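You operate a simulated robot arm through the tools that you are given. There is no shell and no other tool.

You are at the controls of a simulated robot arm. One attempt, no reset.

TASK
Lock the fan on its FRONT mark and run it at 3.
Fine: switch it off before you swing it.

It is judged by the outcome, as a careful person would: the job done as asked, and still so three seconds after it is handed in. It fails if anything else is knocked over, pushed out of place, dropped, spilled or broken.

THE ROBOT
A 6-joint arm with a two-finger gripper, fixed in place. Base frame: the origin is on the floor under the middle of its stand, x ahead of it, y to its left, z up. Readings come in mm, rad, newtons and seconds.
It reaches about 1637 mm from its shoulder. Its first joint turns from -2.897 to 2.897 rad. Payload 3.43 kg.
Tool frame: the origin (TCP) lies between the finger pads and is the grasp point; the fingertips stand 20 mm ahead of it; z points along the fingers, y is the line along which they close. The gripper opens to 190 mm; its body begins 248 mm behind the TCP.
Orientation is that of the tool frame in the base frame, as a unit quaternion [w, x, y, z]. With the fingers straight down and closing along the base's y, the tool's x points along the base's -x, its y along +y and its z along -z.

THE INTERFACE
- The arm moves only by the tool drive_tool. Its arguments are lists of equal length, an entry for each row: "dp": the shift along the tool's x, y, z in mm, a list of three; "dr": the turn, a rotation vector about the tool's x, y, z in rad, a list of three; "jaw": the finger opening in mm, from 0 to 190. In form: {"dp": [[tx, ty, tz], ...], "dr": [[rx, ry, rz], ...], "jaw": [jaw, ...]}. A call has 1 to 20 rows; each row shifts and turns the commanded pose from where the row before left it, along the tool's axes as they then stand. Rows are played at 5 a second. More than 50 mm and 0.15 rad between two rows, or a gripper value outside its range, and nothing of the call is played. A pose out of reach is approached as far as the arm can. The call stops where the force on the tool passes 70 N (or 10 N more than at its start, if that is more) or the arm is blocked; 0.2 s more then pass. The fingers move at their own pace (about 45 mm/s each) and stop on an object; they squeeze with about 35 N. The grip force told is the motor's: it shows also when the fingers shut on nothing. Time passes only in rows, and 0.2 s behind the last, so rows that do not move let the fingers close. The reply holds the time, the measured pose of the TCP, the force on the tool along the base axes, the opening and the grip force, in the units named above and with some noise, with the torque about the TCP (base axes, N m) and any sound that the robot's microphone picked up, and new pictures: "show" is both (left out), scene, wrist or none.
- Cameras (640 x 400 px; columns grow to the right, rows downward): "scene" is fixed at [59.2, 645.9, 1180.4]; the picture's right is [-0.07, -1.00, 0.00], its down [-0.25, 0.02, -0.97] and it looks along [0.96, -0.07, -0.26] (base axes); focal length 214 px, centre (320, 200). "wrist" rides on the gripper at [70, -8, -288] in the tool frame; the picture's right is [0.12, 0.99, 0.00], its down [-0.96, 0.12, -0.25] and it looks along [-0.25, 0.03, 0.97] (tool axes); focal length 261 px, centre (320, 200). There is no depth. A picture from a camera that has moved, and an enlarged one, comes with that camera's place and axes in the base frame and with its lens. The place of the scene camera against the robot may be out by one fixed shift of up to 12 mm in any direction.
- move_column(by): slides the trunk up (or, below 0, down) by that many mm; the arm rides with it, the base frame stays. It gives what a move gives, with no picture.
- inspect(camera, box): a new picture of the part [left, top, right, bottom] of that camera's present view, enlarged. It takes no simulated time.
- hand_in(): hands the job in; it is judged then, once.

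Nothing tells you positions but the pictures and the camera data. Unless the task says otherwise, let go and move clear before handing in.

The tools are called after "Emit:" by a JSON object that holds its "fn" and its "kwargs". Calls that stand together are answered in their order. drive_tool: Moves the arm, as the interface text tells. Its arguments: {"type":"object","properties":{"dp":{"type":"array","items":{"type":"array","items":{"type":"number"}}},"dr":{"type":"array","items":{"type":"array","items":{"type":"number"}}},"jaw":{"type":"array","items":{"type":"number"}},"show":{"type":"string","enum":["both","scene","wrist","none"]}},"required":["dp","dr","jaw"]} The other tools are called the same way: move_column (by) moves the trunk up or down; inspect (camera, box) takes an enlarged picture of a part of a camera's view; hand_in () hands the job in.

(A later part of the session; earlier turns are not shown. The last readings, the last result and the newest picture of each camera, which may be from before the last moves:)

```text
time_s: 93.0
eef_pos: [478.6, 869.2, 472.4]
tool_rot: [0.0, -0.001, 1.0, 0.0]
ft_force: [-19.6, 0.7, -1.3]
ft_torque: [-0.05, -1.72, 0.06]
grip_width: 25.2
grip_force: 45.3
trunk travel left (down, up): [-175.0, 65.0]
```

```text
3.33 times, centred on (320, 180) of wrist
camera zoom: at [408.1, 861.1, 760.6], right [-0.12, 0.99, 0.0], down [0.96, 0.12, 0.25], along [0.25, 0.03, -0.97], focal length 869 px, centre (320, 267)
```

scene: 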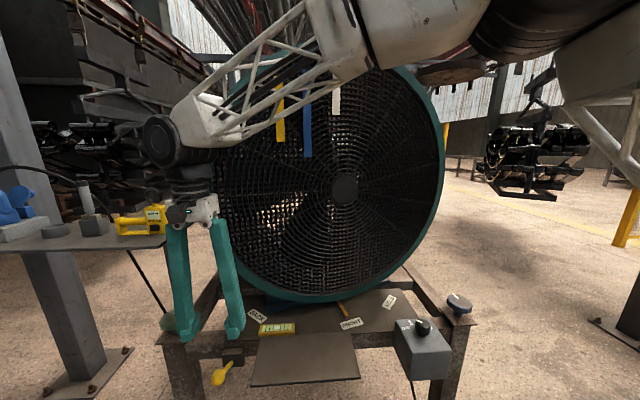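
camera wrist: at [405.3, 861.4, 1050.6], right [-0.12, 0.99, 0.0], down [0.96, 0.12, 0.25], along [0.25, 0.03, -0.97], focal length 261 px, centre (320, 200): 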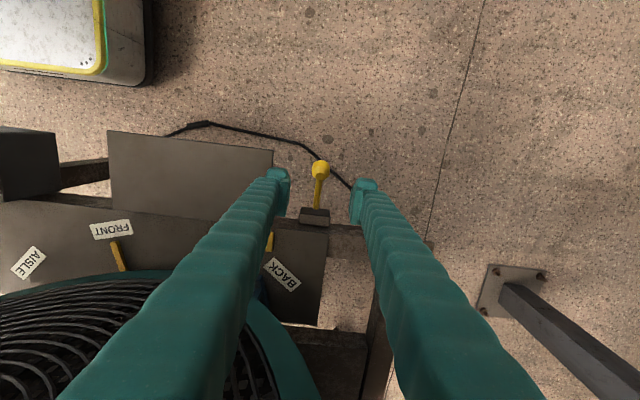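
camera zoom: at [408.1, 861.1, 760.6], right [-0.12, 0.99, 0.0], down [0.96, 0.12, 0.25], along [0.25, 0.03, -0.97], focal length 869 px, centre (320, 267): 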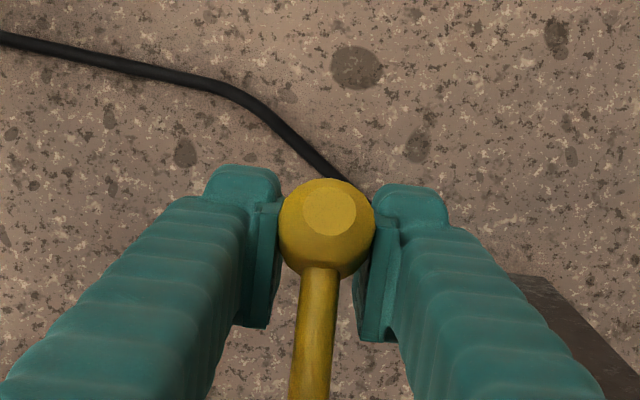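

The ball has slipped in the pads and the lever seems to be stuck near −37°, not fully down. I open and rise a bit to see where the lever really sits.

Emit:
{"fn": "drive_tool", "kwargs": {"dp": [[0, 0, 0], [0, 0, 0], [5, 0, 0], [5, 0, -30], [0, 0, -40], [0, 0, -40], [0, 0, 0]], "dr": [[0, 0, 0], [0, 0, 0], [0, 0, 0], [0, 0, 0], [0, 0, 0], [0, 0, 0], [0, 0, 0]], "jaw": [45, 70, 70, 70, 70, 70, 70], "show": "both"}}

Emit:
{"fn": "inspect", "kwargs": {"camera": "wrist", "box": [240, 120, 400, 240]}}

Emit:
{"fn": "inspect", "kwargs": {"camera": "scene", "box": [310, 290, 390, 340]}}

Emit:
{"fn": "inspect", "kwargs": {"camera": "scene", "box": [180, 320, 280, 400]}}

```text
time_s: 94.6
eef_pos: [467.4, 870.9, 583.9]
tool_rot: [0.0, 0.001, 1.0, 0.001]
ft_force: [0.4, -0.1, -0.2]
ft_torque: [0.0, 0.0, 0.04]
grip_width: 70.0
grip_force: 0.1
trunk travel left (down, up): [-175.0, 65.0]
camera wrist: at [397.6, 861.3, 871.9], right [-0.12, 0.99, 0.0], down [0.96, 0.12, 0.25], along [0.25, 0.03, -0.97], focal length 261 px, centre (320, 200)
```

scene: 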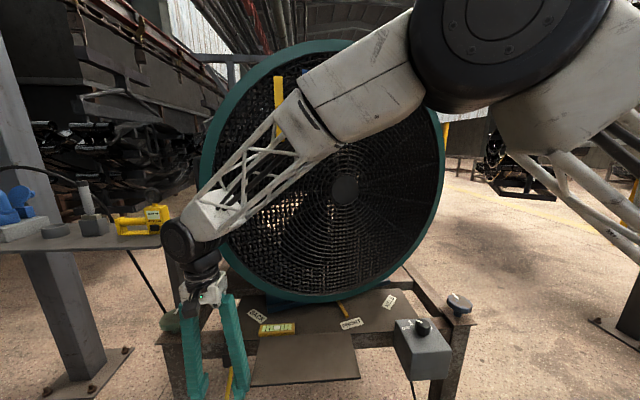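
wrist: 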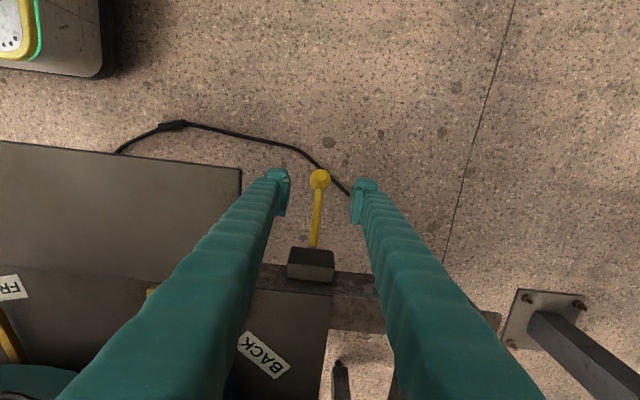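

```text
3.33 times, centred on (320, 180) of wrist
camera zoom: at [397.6, 861.3, 871.9], right [-0.12, 0.99, 0.0], down [0.96, 0.12, 0.25], along [0.25, 0.03, -0.97], focal length 869 px, centre (320, 267)
```

zoom: 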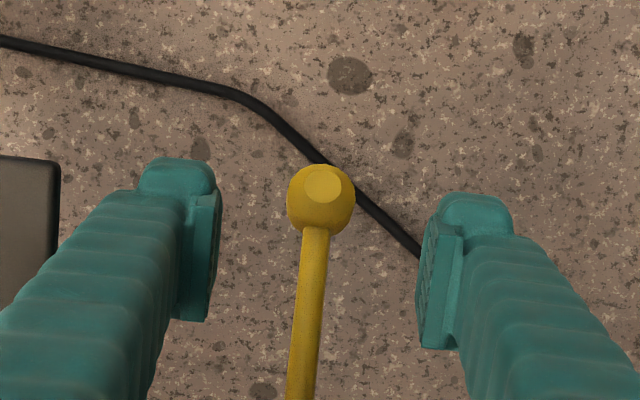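

```text
8.00 times, centred on (350, 315) of scene
camera zoom: at [59.2, 645.9, 1180.4], right [-0.07, -1.0, 0.0], down [-0.25, 0.02, -0.97], along [0.96, -0.07, -0.26], focal length 1716 px, centre (80, -720)
```

zoom: 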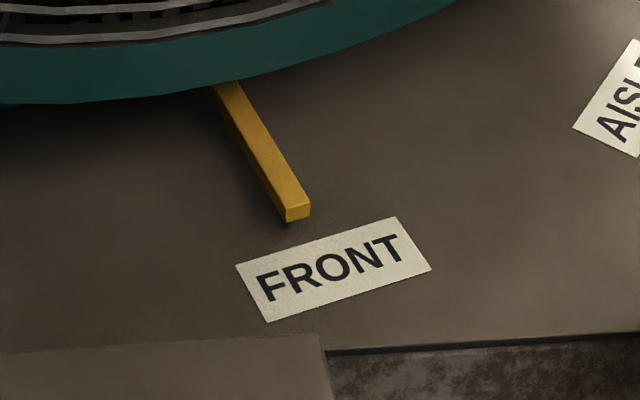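

```text
5.00 times, centred on (230, 360) of scene
camera zoom: at [59.2, 645.9, 1180.4], right [-0.07, -1.0, 0.0], down [-0.25, 0.02, -0.97], along [0.96, -0.07, -0.26], focal length 1072 px, centre (770, -600)
```

zoom: 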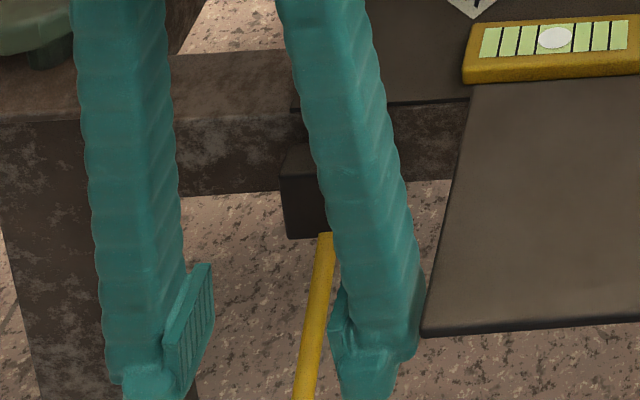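

The lever sits at about −36°, not the original −45°. Instead of gripping, I close the fingers and press the ball down from above in small steps, watching the force.

Emit:
{"fn": "drive_tool", "kwargs": {"dp": [[6, 0, 0], [6, 0, 0], [0, 0, 0], [0, 0, 0], [0, 0, 25], [0, 0, 23], [0, 0, 0]], "dr": [[0, 0, 0], [0, 0, 0], [0, 0, 0], [0, 0, 0], [0, 0, 0], [0, 0, 0], [0, 0, 0]], "jaw": [40, 10, 0, 0, 0, 0, 0], "show": "wrist"}}

Emit:
{"fn": "inspect", "kwargs": {"camera": "wrist", "box": [240, 120, 400, 240]}}

```text
time_s: 96.2
eef_pos: [454.9, 868.7, 533.7]
tool_rot: [0.0, -0.001, 1.0, 0.001]
ft_force: [0.6, -0.2, 0.8]
ft_torque: [0.0, 0.0, -0.02]
grip_width: 0.0
grip_force: 34.4
trunk travel left (down, up): [-175.0, 65.0]
camera wrist: at [384.4, 860.3, 822.3], right [-0.12, 0.99, 0.0], down [0.96, 0.12, 0.25], along [0.25, 0.03, -0.97], focal length 261 px, centre (320, 200)
```

wrist: 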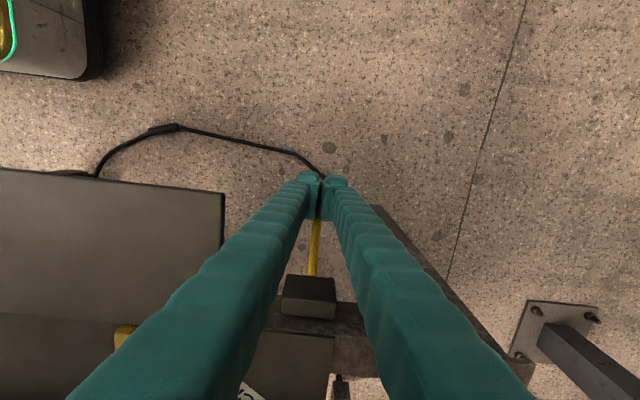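

```text
3.33 times, centred on (320, 180) of wrist
camera zoom: at [384.4, 860.3, 822.3], right [-0.12, 0.99, 0.0], down [0.96, 0.12, 0.25], along [0.25, 0.03, -0.97], focal length 869 px, centre (320, 267)
```

zoom: 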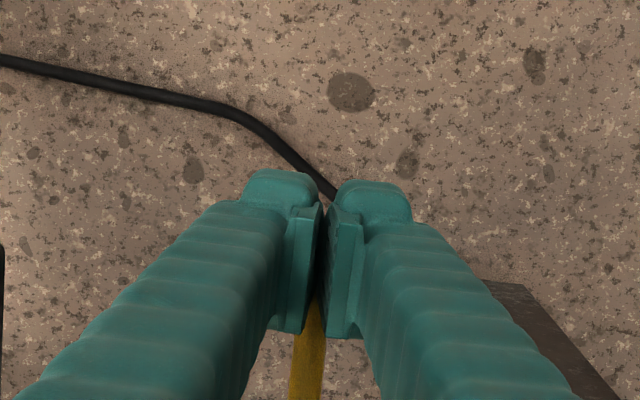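

Emit:
{"fn": "drive_tool", "kwargs": {"dp": [[0, 0, 4], [0, 0, 4], [0, 0, 0]], "dr": [[0, 0, 0], [0, 0, 0], [0, 0, 0]], "jaw": [0, 0, 0], "show": "none"}}

Emit:
{"fn": "drive_tool", "kwargs": {"dp": [[0, 0, 3], [0, 0, 3], [0, 0, 0]], "dr": [[0, 0, 0], [0, 0, 0], [0, 0, 0]], "jaw": [0, 0, 0], "show": "none"}}

```text
time_s: 97.0
eef_pos: [455.7, 869.5, 526.4]
tool_rot: [0.0, 0.001, 1.0, 0.0]
ft_force: [-1.2, 0.4, -0.6]
ft_torque: [0.01, 0.03, 0.0]
grip_width: 0.0
grip_force: 34.1
trunk travel left (down, up): [-175.0, 65.0]
```

```text
time_s: 97.8
eef_pos: [455.3, 870.5, 520.6]
tool_rot: [0.0, 0.0, 1.0, 0.001]
ft_force: [-0.3, 0.3, -0.1]
ft_torque: [0.01, 0.0, 0.0]
grip_width: 0.2
grip_force: 34.4
trunk travel left (down, up): [-175.0, 65.0]
```

Emit:
{"fn": "drive_tool", "kwargs": {"dp": [[0, 0, 3], [0, 0, 3], [0, 0, 0]], "dr": [[0, 0, 0], [0, 0, 0], [0, 0, 0]], "jaw": [0, 0, 0], "show": "none"}}

Emit:
{"fn": "drive_tool", "kwargs": {"dp": [[0, 0, 3], [0, 0, 2], [0, 0, 0]], "dr": [[0, 0, 0], [0, 0, 0], [0, 0, 0]], "jaw": [0, 0, 0], "show": "none"}}

```text
time_s: 98.6
eef_pos: [455.1, 869.5, 515.3]
tool_rot: [0.0, 0.0, 1.0, 0.0]
ft_force: [0.7, 1.3, 1.1]
ft_torque: [0.05, -0.04, -0.02]
grip_width: 0.0
grip_force: 34.3
trunk travel left (down, up): [-175.0, 65.0]
```

```text
time_s: 99.4
eef_pos: [454.5, 870.4, 512.1]
tool_rot: [0.001, 0.0, 1.0, 0.001]
ft_force: [-1.1, 1.3, 21.9]
ft_torque: [0.04, -0.32, 0.01]
grip_width: 5.9
grip_force: 34.6
trunk travel left (down, up): [-175.0, 65.0]
```

Emit:
{"fn": "inspect", "kwargs": {"camera": "wrist", "box": [240, 120, 400, 240]}}

Emit:
{"fn": "inspect", "kwargs": {"camera": "scene", "box": [180, 320, 280, 400]}}

```text
3.33 times, centred on (320, 180) of wrist
camera zoom: at [384.8, 860.3, 799.5], right [-0.12, 0.99, 0.0], down [0.96, 0.12, 0.25], along [0.25, 0.03, -0.97], focal length 869 px, centre (320, 267)
```

zoom: 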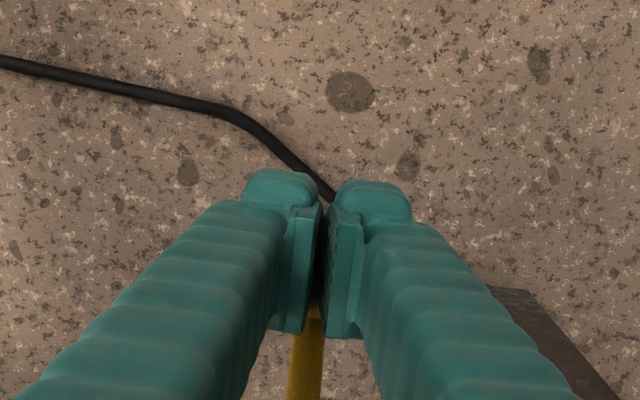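

```text
5.00 times, centred on (230, 360) of scene
camera zoom: at [59.2, 645.9, 1180.4], right [-0.07, -1.0, 0.0], down [-0.25, 0.02, -0.97], along [0.96, -0.07, -0.26], focal length 1072 px, centre (770, -600)
```

zoom: 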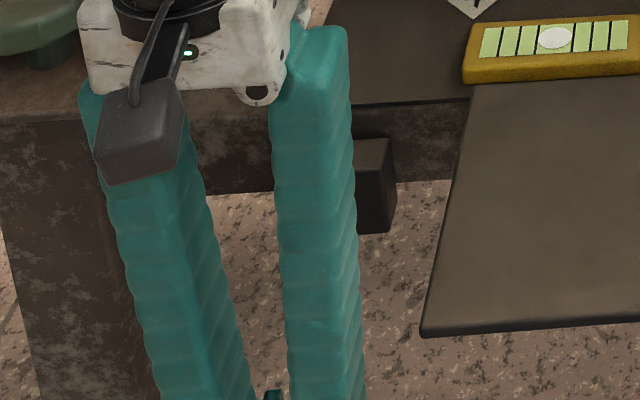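

The ball is wedging between the two tips. I lift slightly, shift sideways 15 mm so that one fingertip sits squarely over it, and press again.

Emit:
{"fn": "drive_tool", "kwargs": {"dp": [[0, 0, -8], [0, 0, -8], [0, 15, 0], [0, 0, 4], [0, 0, 0]], "dr": [[0, 0, 0], [0, 0, 0], [0, 0, 0], [0, 0, 0], [0, 0, 0]], "jaw": [0, 0, 0, 0, 0], "show": "none"}}

Emit:
{"fn": "drive_tool", "kwargs": {"dp": [[0, 0, 3], [0, 0, 3], [0, 0, 0]], "dr": [[0, 0, 0], [0, 0, 0], [0, 0, 0]], "jaw": [0, 0, 0], "show": "none"}}

```text
time_s: 100.6
eef_pos: [456.8, 882.9, 521.9]
tool_rot: [-0.001, 0.0, 1.0, 0.0]
ft_force: [0.0, -0.3, -1.0]
ft_torque: [0.01, 0.0, 0.0]
grip_width: 0.1
grip_force: 34.3
trunk travel left (down, up): [-175.0, 65.0]
```

```text
time_s: 101.4
eef_pos: [455.2, 883.6, 516.6]
tool_rot: [0.0, 0.0, 1.0, 0.0]
ft_force: [-0.4, 0.1, 0.1]
ft_torque: [0.0, 0.02, 0.03]
grip_width: 0.0
grip_force: 34.7
trunk travel left (down, up): [-175.0, 65.0]
```

Emit:
{"fn": "drive_tool", "kwargs": {"dp": [[0, 0, 2], [0, 0, 2], [0, 0, 0]], "dr": [[0, 0, 0], [0, 0, 0], [0, 0, 0]], "jaw": [0, 0, 0], "show": "none"}}

Emit:
{"fn": "drive_tool", "kwargs": {"dp": [[0, 0, 2], [0, 0, 2], [0, 0, 0]], "dr": [[0, 0, 0], [0, 0, 0], [0, 0, 0]], "jaw": [0, 0, 0], "show": "none"}}

```text
time_s: 102.2
eef_pos: [456.6, 883.5, 513.7]
tool_rot: [0.001, 0.0, 1.0, 0.001]
ft_force: [-4.7, -7.7, 32.1]
ft_torque: [-0.54, -0.43, -0.15]
grip_width: 0.0
grip_force: 34.5
trunk travel left (down, up): [-175.0, 65.0]
```

```text
time_s: 103.0
eef_pos: [455.7, 885.2, 513.5]
tool_rot: [0.001, -0.001, 1.0, 0.002]
ft_force: [-10.5, -7.8, 38.6]
ft_torque: [-0.71, -0.38, -0.19]
grip_width: 0.0
grip_force: 33.8
trunk travel left (down, up): [-175.0, 65.0]
stopped in row 3: the force on the tool passed its limit at 71 N (the readings are from after the stop); the commanded pose is now the measured one
```

The press is firm at z ≈ 493 and x ≈ 473, which matches the ball's original fully-down place. I lift and check the lever from above again.

Emit:
{"fn": "drive_tool", "kwargs": {"dp": [[0, 0, -10], [0, -14, -15], [0, 0, -30], [0, 0, 0]], "dr": [[0, 0, 0], [0, 0, 0], [0, 0, 0], [0, 0, 0]], "jaw": [0, 20, 50, 70], "show": "both"}}

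Emit:
{"fn": "inspect", "kwargs": {"camera": "wrist", "box": [240, 120, 400, 240]}}

Emit:
{"fn": "inspect", "kwargs": {"camera": "scene", "box": [310, 290, 390, 340]}}

```text
time_s: 104.0
eef_pos: [457.8, 871.6, 566.2]
tool_rot: [0.0, 0.0, 1.0, 0.001]
ft_force: [0.0, -0.8, 0.1]
ft_torque: [-0.01, -0.01, -0.01]
grip_width: 67.3
grip_force: 0.1
trunk travel left (down, up): [-175.0, 65.0]
camera wrist: at [387.9, 861.5, 853.3], right [-0.12, 0.99, 0.0], down [0.96, 0.11, 0.25], along [0.25, 0.03, -0.97], focal length 261 px, centre (320, 200)
```

scene: 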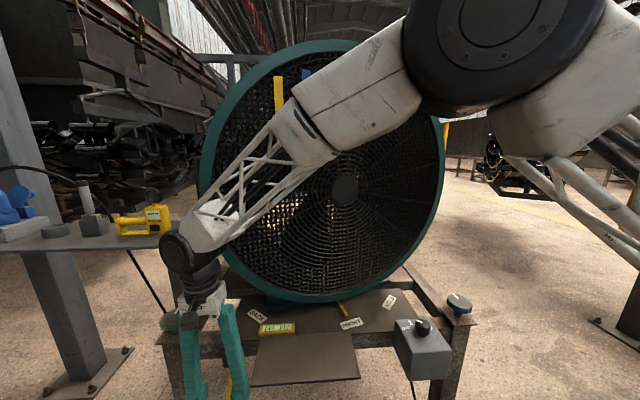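
wrist: 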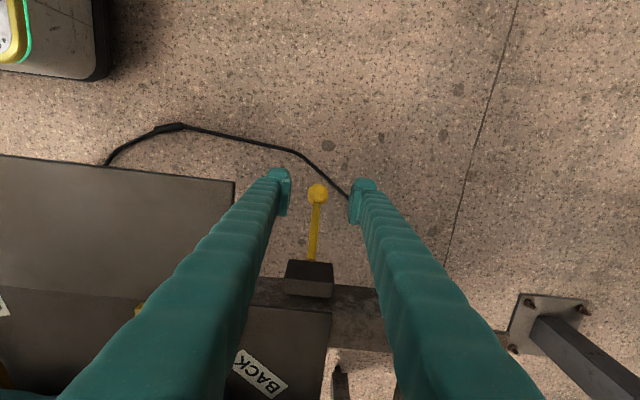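

```text
3.33 times, centred on (320, 180) of wrist
camera zoom: at [387.9, 861.5, 853.3], right [-0.12, 0.99, 0.0], down [0.96, 0.11, 0.25], along [0.25, 0.03, -0.97], focal length 869 px, centre (320, 267)
```

zoom: 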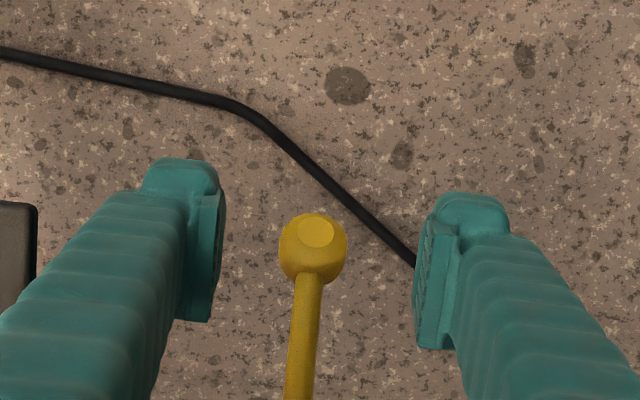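

```text
8.00 times, centred on (350, 315) of scene
camera zoom: at [59.2, 645.9, 1180.4], right [-0.07, -1.0, 0.0], down [-0.25, 0.02, -0.97], along [0.96, -0.07, -0.26], focal length 1716 px, centre (80, -720)
```

zoom: 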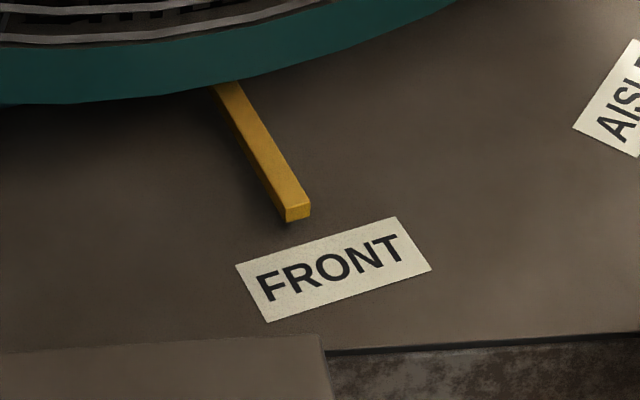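

The lever is now fully down at (475, 869, 482), exactly where it was when the fan was locked, and the pointer still stands at FRONT. I'll check the lock at the handle with a gentle push, going up and around the same clear way.

Emit:
{"fn": "drive_tool", "kwargs": {"dp": [[2, 0, -45], [2, -25, -41], [2, -25, -41], [2, -25, -41], [2, -25, -41], [2, -25, -41], [2, -25, -41], [2, -25, -41], [2, -25, -41], [2, -25, -41], [2, -25, -41], [2, -25, -41], [2, -25, -41], [2, -25, -41], [2, -25, -41], [0, -48, 0], [0, -48, 0], [0, -48, 0], [0, -48, 0], [0, -48, 0]], "dr": [[0, 0, 0], [0, 0, 0], [0, 0, 0], [0, 0, 0], [0, 0, 0], [0, 0, 0], [0, 0, 0], [0, 0, 0], [0, 0, 0], [0, 0, 0], [0, 0, 0], [0, 0, 0], [0, 0, 0], [0, 0, 0], [0, 0, 0], [0, 0, 0], [0, 0, 0], [0, 0, 0], [0, 0, 0], [0, 0, 0]], "jaw": [70, 70, 70, 70, 70, 70, 70, 70, 70, 70, 50, 30, 10, 0, 0, 0, 0, 0, 0, 0], "show": "none"}}

```text
time_s: 108.2
eef_pos: [425.1, 279.9, 1184.6]
tool_rot: [0.001, 0.0, 1.0, 0.001]
ft_force: [-0.8, 0.8, -0.2]
ft_torque: [-0.19, 0.11, -0.01]
grip_width: 0.0
grip_force: 34.1
trunk travel left (down, up): [-175.0, 65.0]
```

Emit:
{"fn": "drive_tool", "kwargs": {"dp": [[0, -44, 0], [0, -44, 0], [0, -44, 0], [0, -44, 0], [0, -44, 0], [-45, 0, 0], [-45, 0, 0], [-45, 0, 0], [-45, 0, 0], [-45, 0, 0], [-45, 0, 0], [-45, 0, 0], [-45, 0, 0], [-45, 0, 0], [-45, 0, 0], [-30, 0, 0], [0, 0, 0]], "dr": [[0, 0, 0], [0, 0, 0], [0, 0, 0], [0, 0, 0], [0, 0, 0], [0, 0, 0], [0, 0, 0], [0, 0, 0], [0, 0, 0], [0, 0, 0], [0, 0, 0], [0, 0, 0], [0, 0, 0], [0, 0, 0], [0, 0, 0], [0, 0, 0], [0, 0, 0]], "jaw": [0, 0, 0, 0, 0, 0, 0, 0, 0, 0, 0, 0, 0, 0, 0, 0, 0], "show": "both"}}

```text
time_s: 111.8
eef_pos: [908.0, 59.3, 1184.2]
tool_rot: [-0.001, 0.0, 1.0, 0.001]
ft_force: [0.4, 0.4, -0.3]
ft_torque: [-0.04, 0.08, -0.02]
grip_width: 0.1
grip_force: 34.2
trunk travel left (down, up): [-175.0, 65.0]
camera wrist: at [837.0, 49.4, 1471.8], right [-0.12, 0.99, 0.0], down [0.96, 0.11, 0.25], along [0.25, 0.03, -0.97], focal length 261 px, centre (320, 200)
```

scene: 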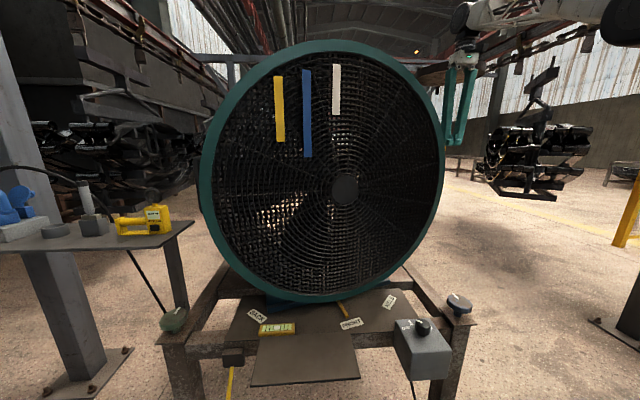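
wrist: 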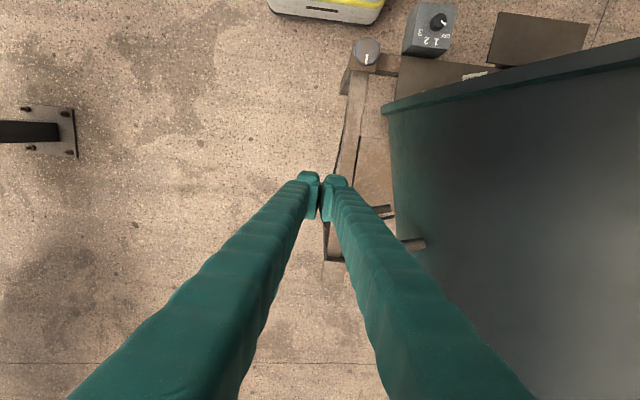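

Emit:
{"fn": "drive_tool", "kwargs": {"dp": [[0, 0, 0], [0, 0, 0], [-25, 39.5, 0], [-25, 39.5, 0], [0, 0, 40], [0, 0, 40], [0, 0, 19], [0, 0, 0]], "dr": [[0, 0, -0.13], [0, 0, -0.13], [0, 0, 0], [0, 0, 0], [0, 0, 0], [0, 0, 0], [0, 0, 0], [0, 0, 0]], "jaw": [0, 0, 0, 0, 0, 0, 0, 0], "show": "both"}}

Emit:
{"fn": "inspect", "kwargs": {"camera": "wrist", "box": [240, 120, 440, 290]}}

```text
time_s: 113.6
eef_pos: [934.7, 149.3, 1083.9]
tool_rot: [-0.001, -0.13, 0.992, 0.001]
ft_force: [0.3, 0.2, 0.0]
ft_torque: [0.03, -0.01, -0.01]
grip_width: 0.0
grip_force: 34.3
trunk travel left (down, up): [-175.0, 65.0]
camera wrist: at [868.5, 121.7, 1370.8], right [-0.37, 0.93, 0.0], down [0.9, 0.36, 0.25], along [0.23, 0.09, -0.97], focal length 261 px, centre (320, 200)
```

scene: 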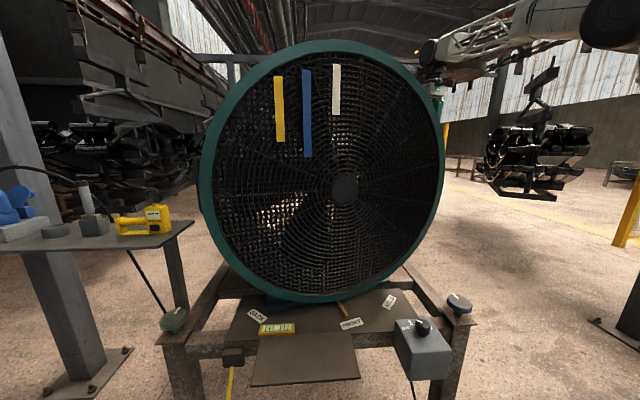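
wrist: 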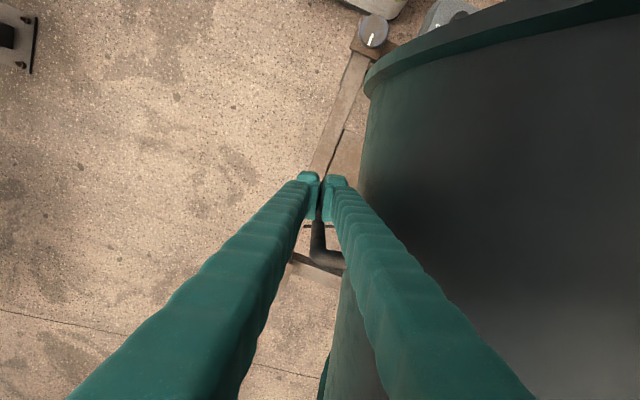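

```text
2.35 times, centred on (340, 205) of wrist
camera zoom: at [868.5, 121.7, 1370.8], right [-0.37, 0.93, 0.0], down [0.9, 0.36, 0.25], along [0.23, 0.09, -0.97], focal length 613 px, centre (273, 188)
```

zoom: 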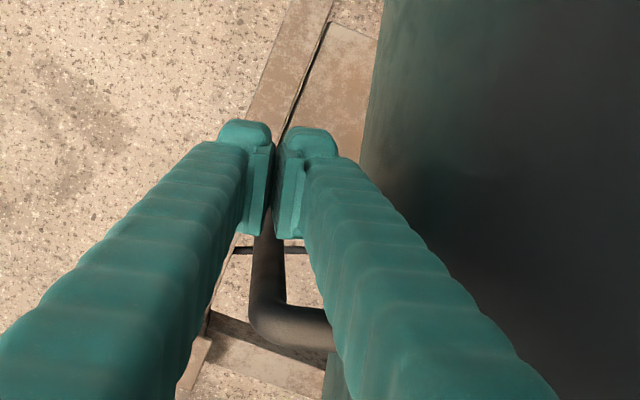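

The bar is right ahead of the closed fingers. I push gently in small steps to test the lock.

Emit:
{"fn": "drive_tool", "kwargs": {"dp": [[-8, 0, 0], [-4, 0, 0], [-2, 0, 0], [0, 0, 0]], "dr": [[0, 0, 0], [0, 0, 0], [0, 0, 0], [0, 0, 0]], "jaw": [0, 0, 0, 0], "show": "none"}}

Emit:
{"fn": "drive_tool", "kwargs": {"dp": [[-2, 0, 0], [-2, 0, 0], [0, 0, 0]], "dr": [[0, 0, 0], [0, 0, 0], [0, 0, 0]], "jaw": [0, 0, 0], "show": "none"}}

```text
time_s: 114.6
eef_pos: [948.6, 153.4, 1084.4]
tool_rot: [0.0, -0.13, 0.992, 0.001]
ft_force: [0.3, -0.7, 0.3]
ft_torque: [0.02, -0.04, 0.01]
grip_width: 0.0
grip_force: 34.5
trunk travel left (down, up): [-175.0, 65.0]
```

```text
time_s: 115.4
eef_pos: [952.3, 155.2, 1085.4]
tool_rot: [0.001, -0.13, 0.992, 0.0]
ft_force: [0.0, 0.0, -0.4]
ft_torque: [0.02, 0.04, -0.01]
grip_width: 0.0
grip_force: 34.4
trunk travel left (down, up): [-175.0, 65.0]
```

Emit:
{"fn": "drive_tool", "kwargs": {"dp": [[-2, 0, 0], [-2, 0, 0], [0, 0, 0]], "dr": [[0, 0, 0], [0, 0, 0], [0, 0, 0]], "jaw": [0, 0, 0], "show": "none"}}

Emit:
{"fn": "drive_tool", "kwargs": {"dp": [[-1.5, 0, 0], [-1.5, 0, 0], [0, 0, 0]], "dr": [[0, 0, 0], [0, 0, 0], [0, 0, 0]], "jaw": [0, 0, 0], "show": "none"}}

```text
time_s: 116.2
eef_pos: [953.9, 155.2, 1085.0]
tool_rot: [-0.001, -0.13, 0.992, 0.001]
ft_force: [-38.6, -6.5, -7.8]
ft_torque: [-0.2, 0.44, 0.39]
grip_width: 0.1
grip_force: 34.1
trunk travel left (down, up): [-175.0, 65.0]
```

```text
time_s: 117.0
eef_pos: [954.1, 154.6, 1085.4]
tool_rot: [-0.005, -0.13, 0.991, 0.0]
ft_force: [-25.4, -4.7, 0.5]
ft_torque: [-0.13, 0.16, 0.23]
grip_width: 0.2
grip_force: 34.4
trunk travel left (down, up): [-175.0, 65.0]
stopped in row 3: the force on the tool passed its limit at 70 N (the readings are from after the stop); the commanded pose is now the measured one
```

The handle doesn't give at 70 N, so the fan is locked. I back off, check that the pointer is unchanged, and move out.

Emit:
{"fn": "drive_tool", "kwargs": {"dp": [[10, 0, 0], [20, 0, 0], [0, 0, -45], [0, 0, -45], [20, -40, 0], [0, -40, 0], [0, 0, 0]], "dr": [[0, 0, 0], [0, 0, 0], [0, 0, 0], [0, 0, 0], [0, 0, 0], [0, 0, 0], [0, 0, 0]], "jaw": [0, 0, 0, 0, 0, 0, 0], "show": "scene"}}

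Emit:
{"fn": "inspect", "kwargs": {"camera": "scene", "box": [310, 290, 390, 340]}}

```text
time_s: 118.7
eef_pos: [927.8, 65.5, 1175.3]
tool_rot: [-0.004, -0.129, 0.992, 0.001]
ft_force: [0.5, -1.6, -0.1]
ft_torque: [0.03, -0.02, 0.0]
grip_width: 0.2
grip_force: 35.2
trunk travel left (down, up): [-175.0, 65.0]
```

scene: 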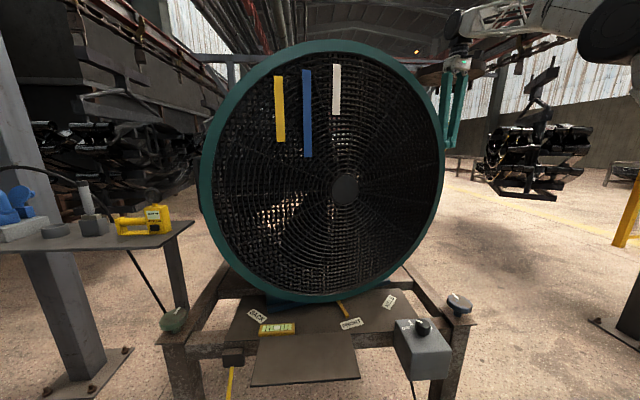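

```text
8.00 times, centred on (350, 315) of scene
camera zoom: at [59.2, 645.9, 1180.4], right [-0.07, -1.0, 0.0], down [-0.25, 0.02, -0.97], along [0.96, -0.07, -0.26], focal length 1716 px, centre (80, -720)
```

zoom: 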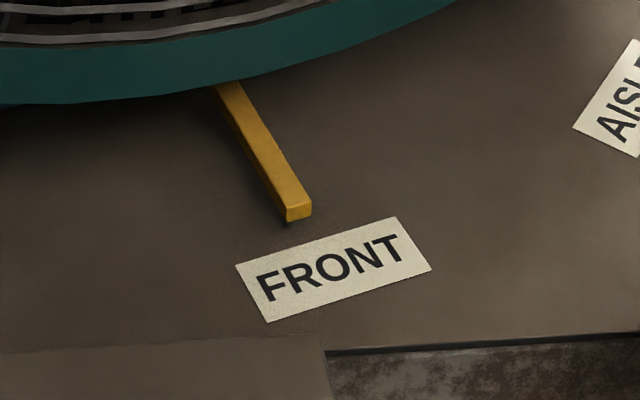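

The fan is locked with the pointer at FRONT. Now I go to the speed knob at about (512, 328).

Emit:
{"fn": "drive_tool", "kwargs": {"dp": [[0, 0, 0], [0, 0, 0], [46, 0, 0], [46, 0, 0], [46, 0, 0], [46, 0, 0], [46, 0, 0], [46, 0, 0], [46, 0, 0], [46, 0, 0], [46, 0, 0], [0, 44, 0], [0, 44, 0], [0, 44, 0], [0, 44, 0], [0, 44, 0], [0, 42, 0]], "dr": [[0, 0, 0.13], [0, 0, 0.13], [0, 0, 0], [0, 0, 0], [0, 0, 0], [0, 0, 0], [0, 0, 0], [0, 0, 0], [0, 0, 0], [0, 0, 0], [0, 0, 0], [0, 0, 0], [0, 0, 0], [0, 0, 0], [0, 0, 0], [0, 0, 0], [0, 0, 0]], "jaw": [0, 20, 40, 60, 60, 60, 60, 60, 60, 60, 60, 60, 60, 60, 60, 60, 60], "show": "none"}}

```text
time_s: 122.2
eef_pos: [517.1, 328.0, 1179.1]
tool_rot: [-0.002, 0.0, 1.0, 0.0]
ft_force: [0.4, -0.3, 0.6]
ft_torque: [0.19, -0.08, 0.0]
grip_width: 60.2
grip_force: 0.1
trunk travel left (down, up): [-175.0, 65.0]
```

Emit:
{"fn": "drive_tool", "kwargs": {"dp": [[5, 0.5, 44], [0, 0, 44], [0, 0, 44], [0, 0, 44], [0, 0, 44], [0, 0, 44], [0, 0, 44], [0, 0, 40], [0, 0, 0]], "dr": [[0, 0, -0.131], [0, 0, -0.131], [0, 0, -0.131], [0, 0, -0.131], [0, 0, -0.131], [0, 0, -0.131], [0, 0, -0.131], [0, 0, -0.131], [0, 0, 0]], "jaw": [60, 60, 60, 60, 60, 60, 60, 60, 60], "show": "both"}}

Emit:
{"fn": "inspect", "kwargs": {"camera": "wrist", "box": [260, 130, 380, 230]}}

```text
time_s: 124.2
eef_pos: [509.7, 328.6, 828.3]
tool_rot: [-0.003, -0.502, 0.865, 0.001]
ft_force: [0.2, -1.0, -1.0]
ft_torque: [-0.06, 0.02, 0.01]
grip_width: 60.1
grip_force: 0.0
trunk travel left (down, up): [-175.0, 65.0]
camera wrist: at [481.7, 262.4, 1116.0], right [-0.92, 0.39, 0.01], down [0.38, 0.89, 0.25], along [0.09, 0.23, -0.97], focal length 261 px, centre (320, 200)
```

scene: 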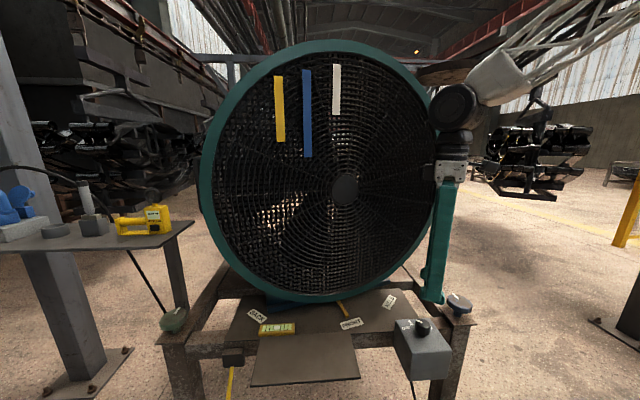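
wrist: 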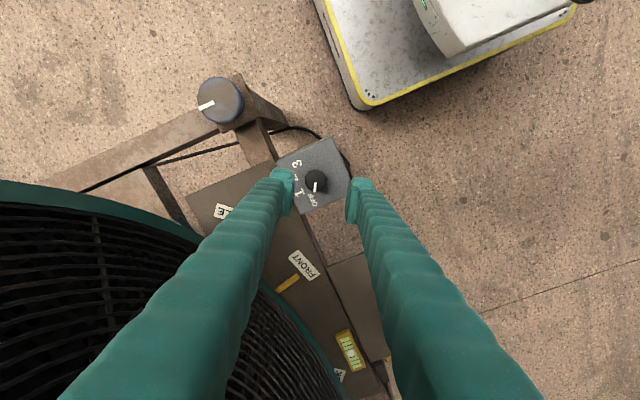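

```text
4.00 times, centred on (320, 180) of wrist
camera zoom: at [481.7, 262.4, 1116.0], right [-0.92, 0.39, 0.01], down [0.38, 0.89, 0.25], along [0.09, 0.23, -0.97], focal length 1043 px, centre (320, 280)
```

zoom: 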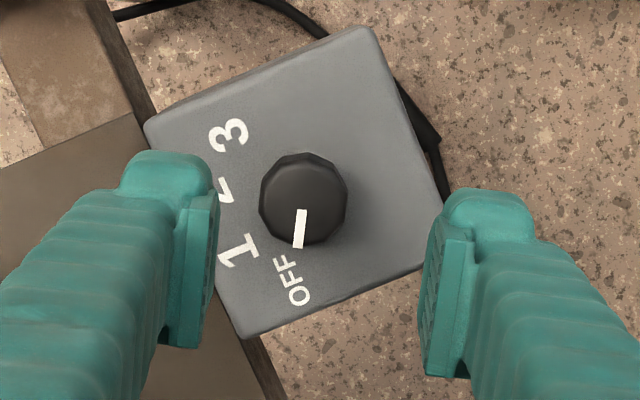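

Emit:
{"fn": "drive_tool", "kwargs": {"dp": [[-1, -2.6, 40], [0, 0, 40], [0, 0, 28], [0, 0, 0]], "dr": [[0, 0, 0], [0, 0, 0], [0, 0, 0], [0, 0, 0]], "jaw": [60, 60, 60, 60], "show": "none"}}

Emit:
{"fn": "inspect", "kwargs": {"camera": "wrist", "box": [260, 130, 380, 230]}}

```text
time_s: 125.2
eef_pos: [508.7, 326.4, 721.9]
tool_rot: [-0.003, -0.501, 0.866, 0.001]
ft_force: [0.8, -0.6, 0.3]
ft_torque: [0.0, -0.04, -0.05]
grip_width: 59.9
grip_force: 0.0
trunk travel left (down, up): [-175.0, 65.0]
```

```text
4.00 times, centred on (320, 180) of wrist
camera zoom: at [482.4, 261.4, 1008.8], right [-0.92, 0.39, 0.01], down [0.38, 0.89, 0.25], along [0.09, 0.23, -0.97], focal length 1043 px, centre (320, 280)
```

zoom: 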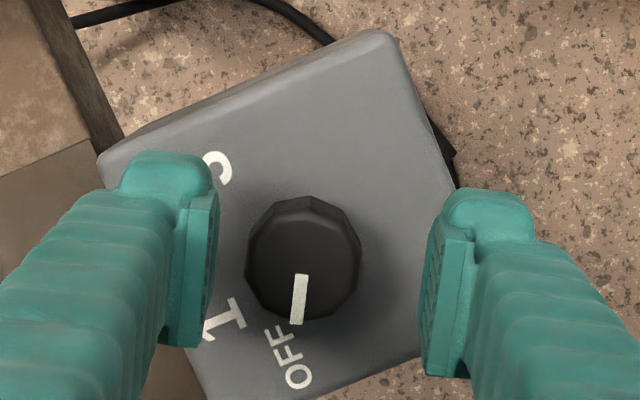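

Emit:
{"fn": "drive_tool", "kwargs": {"dp": [[-2.4, -4.8, 0], [0, 0, 10], [0, 0, 8], [0, 0, 5], [0, 0, 0]], "dr": [[0, 0, 0], [0, 0, 0], [0, 0, 0], [0, 0, 0], [0, 0, 0]], "jaw": [60, 60, 60, 60, 60], "show": "none"}}

Emit:
{"fn": "inspect", "kwargs": {"camera": "wrist", "box": [260, 130, 380, 230]}}

```text
time_s: 126.5
eef_pos: [514.3, 325.5, 696.7]
tool_rot: [-0.002, -0.5, 0.866, 0.002]
ft_force: [0.4, -0.4, 0.3]
ft_torque: [0.01, 0.02, 0.01]
grip_width: 59.8
grip_force: 0.0
trunk travel left (down, up): [-175.0, 65.0]
```

```text
4.00 times, centred on (320, 180) of wrist
camera zoom: at [488.7, 260.4, 985.5], right [-0.92, 0.39, 0.01], down [0.38, 0.89, 0.25], along [0.09, 0.23, -0.97], focal length 1043 px, centre (320, 280)
```

zoom: 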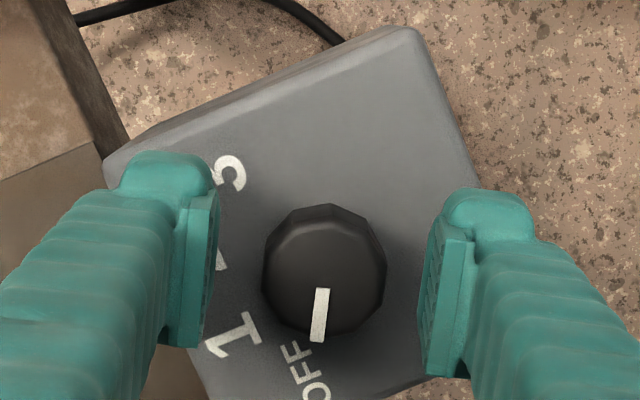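

Centred on the knob. I close and then turn it clockwise toward 3 in stages.

Emit:
{"fn": "drive_tool", "kwargs": {"dp": [[0, 0.8, 0], [0, 0, 0], [0, 0, 0], [0, 0, 0]], "dr": [[0, 0, 0], [0, 0, 0], [0, 0, 0], [0, 0, 0]], "jaw": [50, 30, 25, 25], "show": "none"}}

```text
time_s: 127.5
eef_pos: [513.3, 327.9, 697.4]
tool_rot: [-0.003, -0.501, 0.865, 0.002]
ft_force: [-6.1, 4.3, -0.9]
ft_torque: [0.04, 0.07, 0.01]
grip_width: 35.4
grip_force: 44.6
trunk travel left (down, up): [-175.0, 65.0]
```

Emit:
{"fn": "drive_tool", "kwargs": {"dp": [[0, 0, 0], [0, 0, 0], [0, 0, 0], [0, 0, 0], [0, 0, 0], [0, 0, 0], [0, 0, 0]], "dr": [[0, 0, 0.131], [0, 0, 0.131], [0, 0, 0.131], [0, 0, 0.131], [0, 0, 0.131], [0, 0, 0.131], [0, 0, 0]], "jaw": [25, 25, 25, 25, 25, 25, 25], "show": "scene"}}

Emit:
{"fn": "inspect", "kwargs": {"camera": "wrist", "box": [260, 130, 380, 230]}}

```text
time_s: 129.1
eef_pos: [514.7, 329.9, 698.2]
tool_rot: [-0.002, -0.13, 0.992, 0.0]
ft_force: [-24.0, 44.8, -12.9]
ft_torque: [0.3, 0.21, 0.07]
grip_width: 35.3
grip_force: 44.6
trunk travel left (down, up): [-175.0, 65.0]
```

scene: 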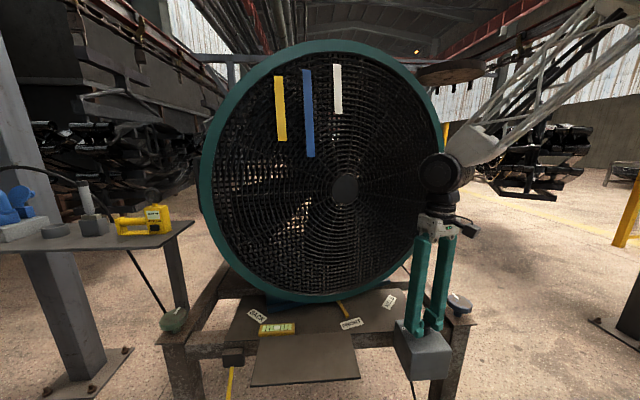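

```text
4.00 times, centred on (320, 180) of wrist
camera zoom: at [450.0, 302.4, 985.6], right [-0.37, 0.93, 0.0], down [0.9, 0.36, 0.24], along [0.23, 0.09, -0.97], focal length 1043 px, centre (320, 280)
```

zoom: 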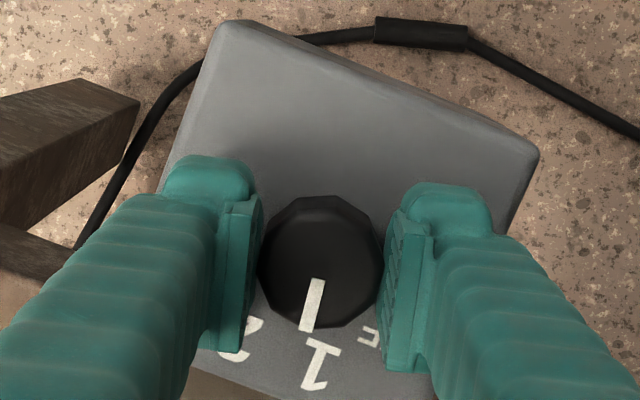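

Emit:
{"fn": "drive_tool", "kwargs": {"dp": [[0, 1.8, 0], [0, 0, 0], [0, 0, 0], [0, 0, 0], [0, 0, 0], [0, 0, 0], [0, 0, 0]], "dr": [[0, 0, 0.131], [0, 0, 0.131], [0, 0, 0.131], [0, 0, 0.131], [0, 0, 0.131], [0, 0, 0.131], [0, 0, 0]], "jaw": [25, 25, 25, 25, 25, 25, 25], "show": "scene"}}

Emit:
{"fn": "inspect", "kwargs": {"camera": "wrist", "box": [260, 130, 380, 230]}}

```text
time_s: 130.7
eef_pos: [514.0, 329.7, 699.3]
tool_rot: [-0.003, 0.26, 0.966, -0.001]
ft_force: [4.4, 34.3, -1.0]
ft_torque: [0.11, 0.37, 0.01]
grip_width: 35.7
grip_force: 44.6
trunk travel left (down, up): [-175.0, 65.0]
```

scene: 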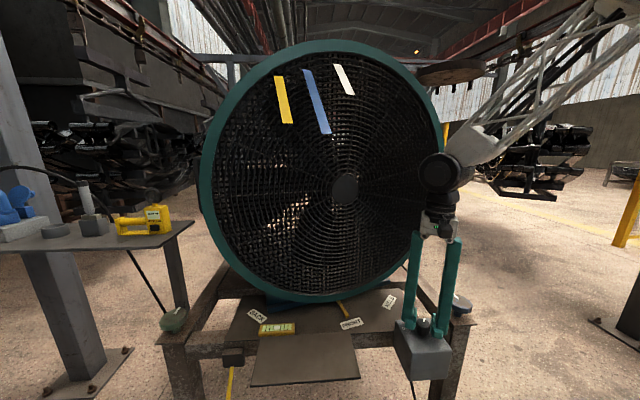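

```text
4.00 times, centred on (320, 180) of wrist
camera zoom: at [450.8, 357.3, 985.8], right [0.39, 0.92, 0.0], down [0.89, -0.38, 0.24], along [0.22, -0.1, -0.97], focal length 1043 px, centre (320, 280)
```

zoom: 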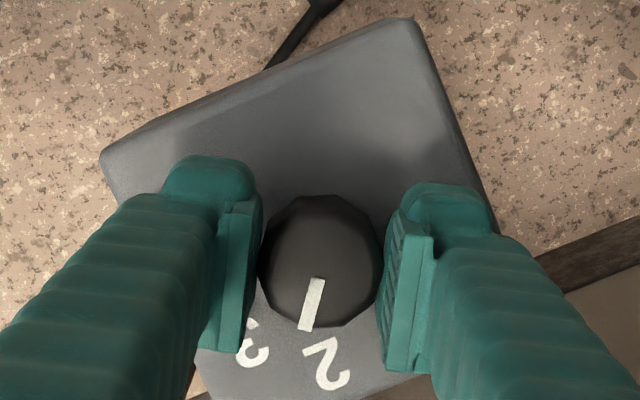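

Now at 2 and the fan is spinning up, the streamers lifting. One more 45° to reach 3.

Emit:
{"fn": "drive_tool", "kwargs": {"dp": [[0, 1.2, 0], [0, 0, 0], [0, 0, 0], [0, 0, 0], [0, 0, 0], [0, 0, 0], [0, 0, 0]], "dr": [[0, 0, 0.131], [0, 0, 0.131], [0, 0, 0.131], [0, 0, 0.131], [0, 0, 0.131], [0, 0, 0.131], [0, 0, 0]], "jaw": [25, 25, 25, 25, 25, 25, 25], "show": "scene"}}

Emit:
{"fn": "inspect", "kwargs": {"camera": "wrist", "box": [260, 130, 380, 230]}}

```text
time_s: 132.2
eef_pos: [514.5, 330.3, 698.3]
tool_rot: [-0.003, 0.61, 0.793, -0.001]
ft_force: [12.0, 11.7, -2.4]
ft_torque: [0.02, -0.16, 0.69]
grip_width: 35.6
grip_force: 44.3
trunk travel left (down, up): [-175.0, 65.0]
```

scene: 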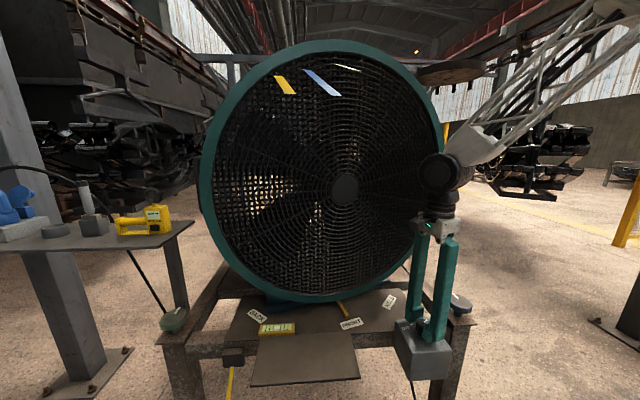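

```text
4.00 times, centred on (320, 180) of wrist
camera zoom: at [490.5, 395.6, 985.4], right [0.93, 0.37, -0.01], down [0.36, -0.9, 0.25], along [0.09, -0.23, -0.97], focal length 1043 px, centre (320, 280)
```

zoom: 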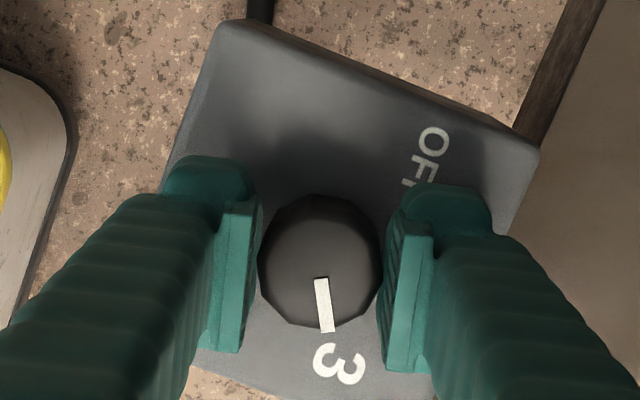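

The pointer now stands on 3 and the streamers blow strongly. I open, rise clear, and check the knob, pointer and lever.

Emit:
{"fn": "drive_tool", "kwargs": {"dp": [[0, 0.5, 0], [0, 0, 0], [0, 0, 0], [0, 0, -15], [0, 0, -40], [0, 0, -40], [0, 0, -40], [0, 0, 0]], "dr": [[0, 0, 0], [0, 0, 0], [0, 0, 0], [0, 0, 0], [0, 0, 0], [0, 0, 0], [0, 0, 0], [0, 0, 0]], "jaw": [25, 55, 70, 70, 70, 70, 70, 70], "show": "both"}}

Emit:
{"fn": "inspect", "kwargs": {"camera": "wrist", "box": [260, 130, 380, 230]}}

Emit:
{"fn": "inspect", "kwargs": {"camera": "scene", "box": [220, 270, 460, 395]}}

```text
time_s: 134.1
eef_pos: [516.9, 330.1, 833.4]
tool_rot: [-0.003, 0.61, 0.793, -0.001]
ft_force: [-0.3, 0.0, -0.6]
ft_torque: [-0.02, -0.02, 0.0]
grip_width: 69.9
grip_force: 0.1
trunk travel left (down, up): [-175.0, 65.0]
camera wrist: at [492.2, 395.2, 1121.1], right [0.93, 0.37, -0.01], down [0.36, -0.9, 0.24], along [0.09, -0.23, -0.97], focal length 261 px, centre (320, 200)
```

scene: 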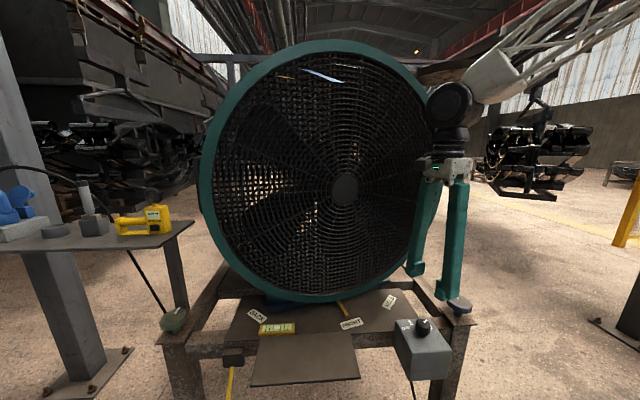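
wrist: 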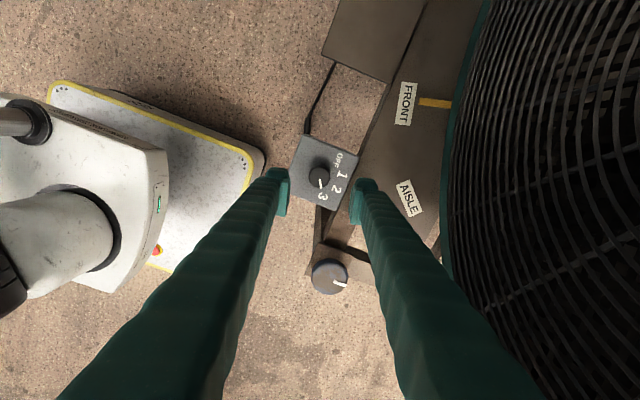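

```text
4.00 times, centred on (320, 180) of wrist
camera zoom: at [492.2, 395.2, 1121.1], right [0.93, 0.37, -0.01], down [0.36, -0.9, 0.24], along [0.09, -0.23, -0.97], focal length 1043 px, centre (320, 280)
```

zoom: 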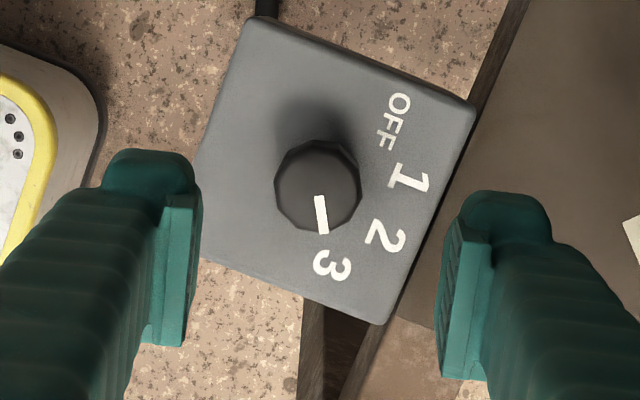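

```text
2.67 times, centred on (340, 332) of scene
camera zoom: at [59.2, 645.9, 1180.4], right [-0.07, -1.0, 0.0], down [-0.25, 0.02, -0.97], along [0.96, -0.07, -0.26], focal length 572 px, centre (267, -153)
```

zoom: 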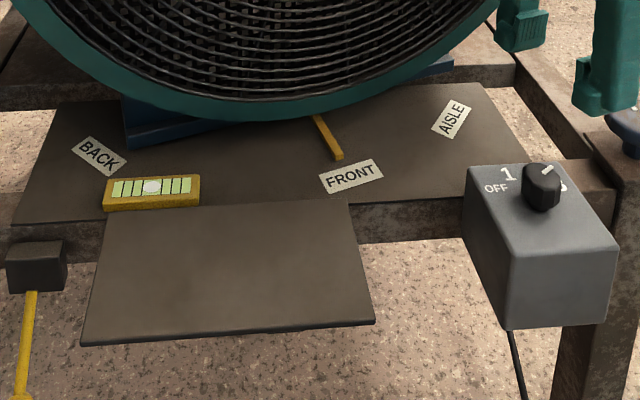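

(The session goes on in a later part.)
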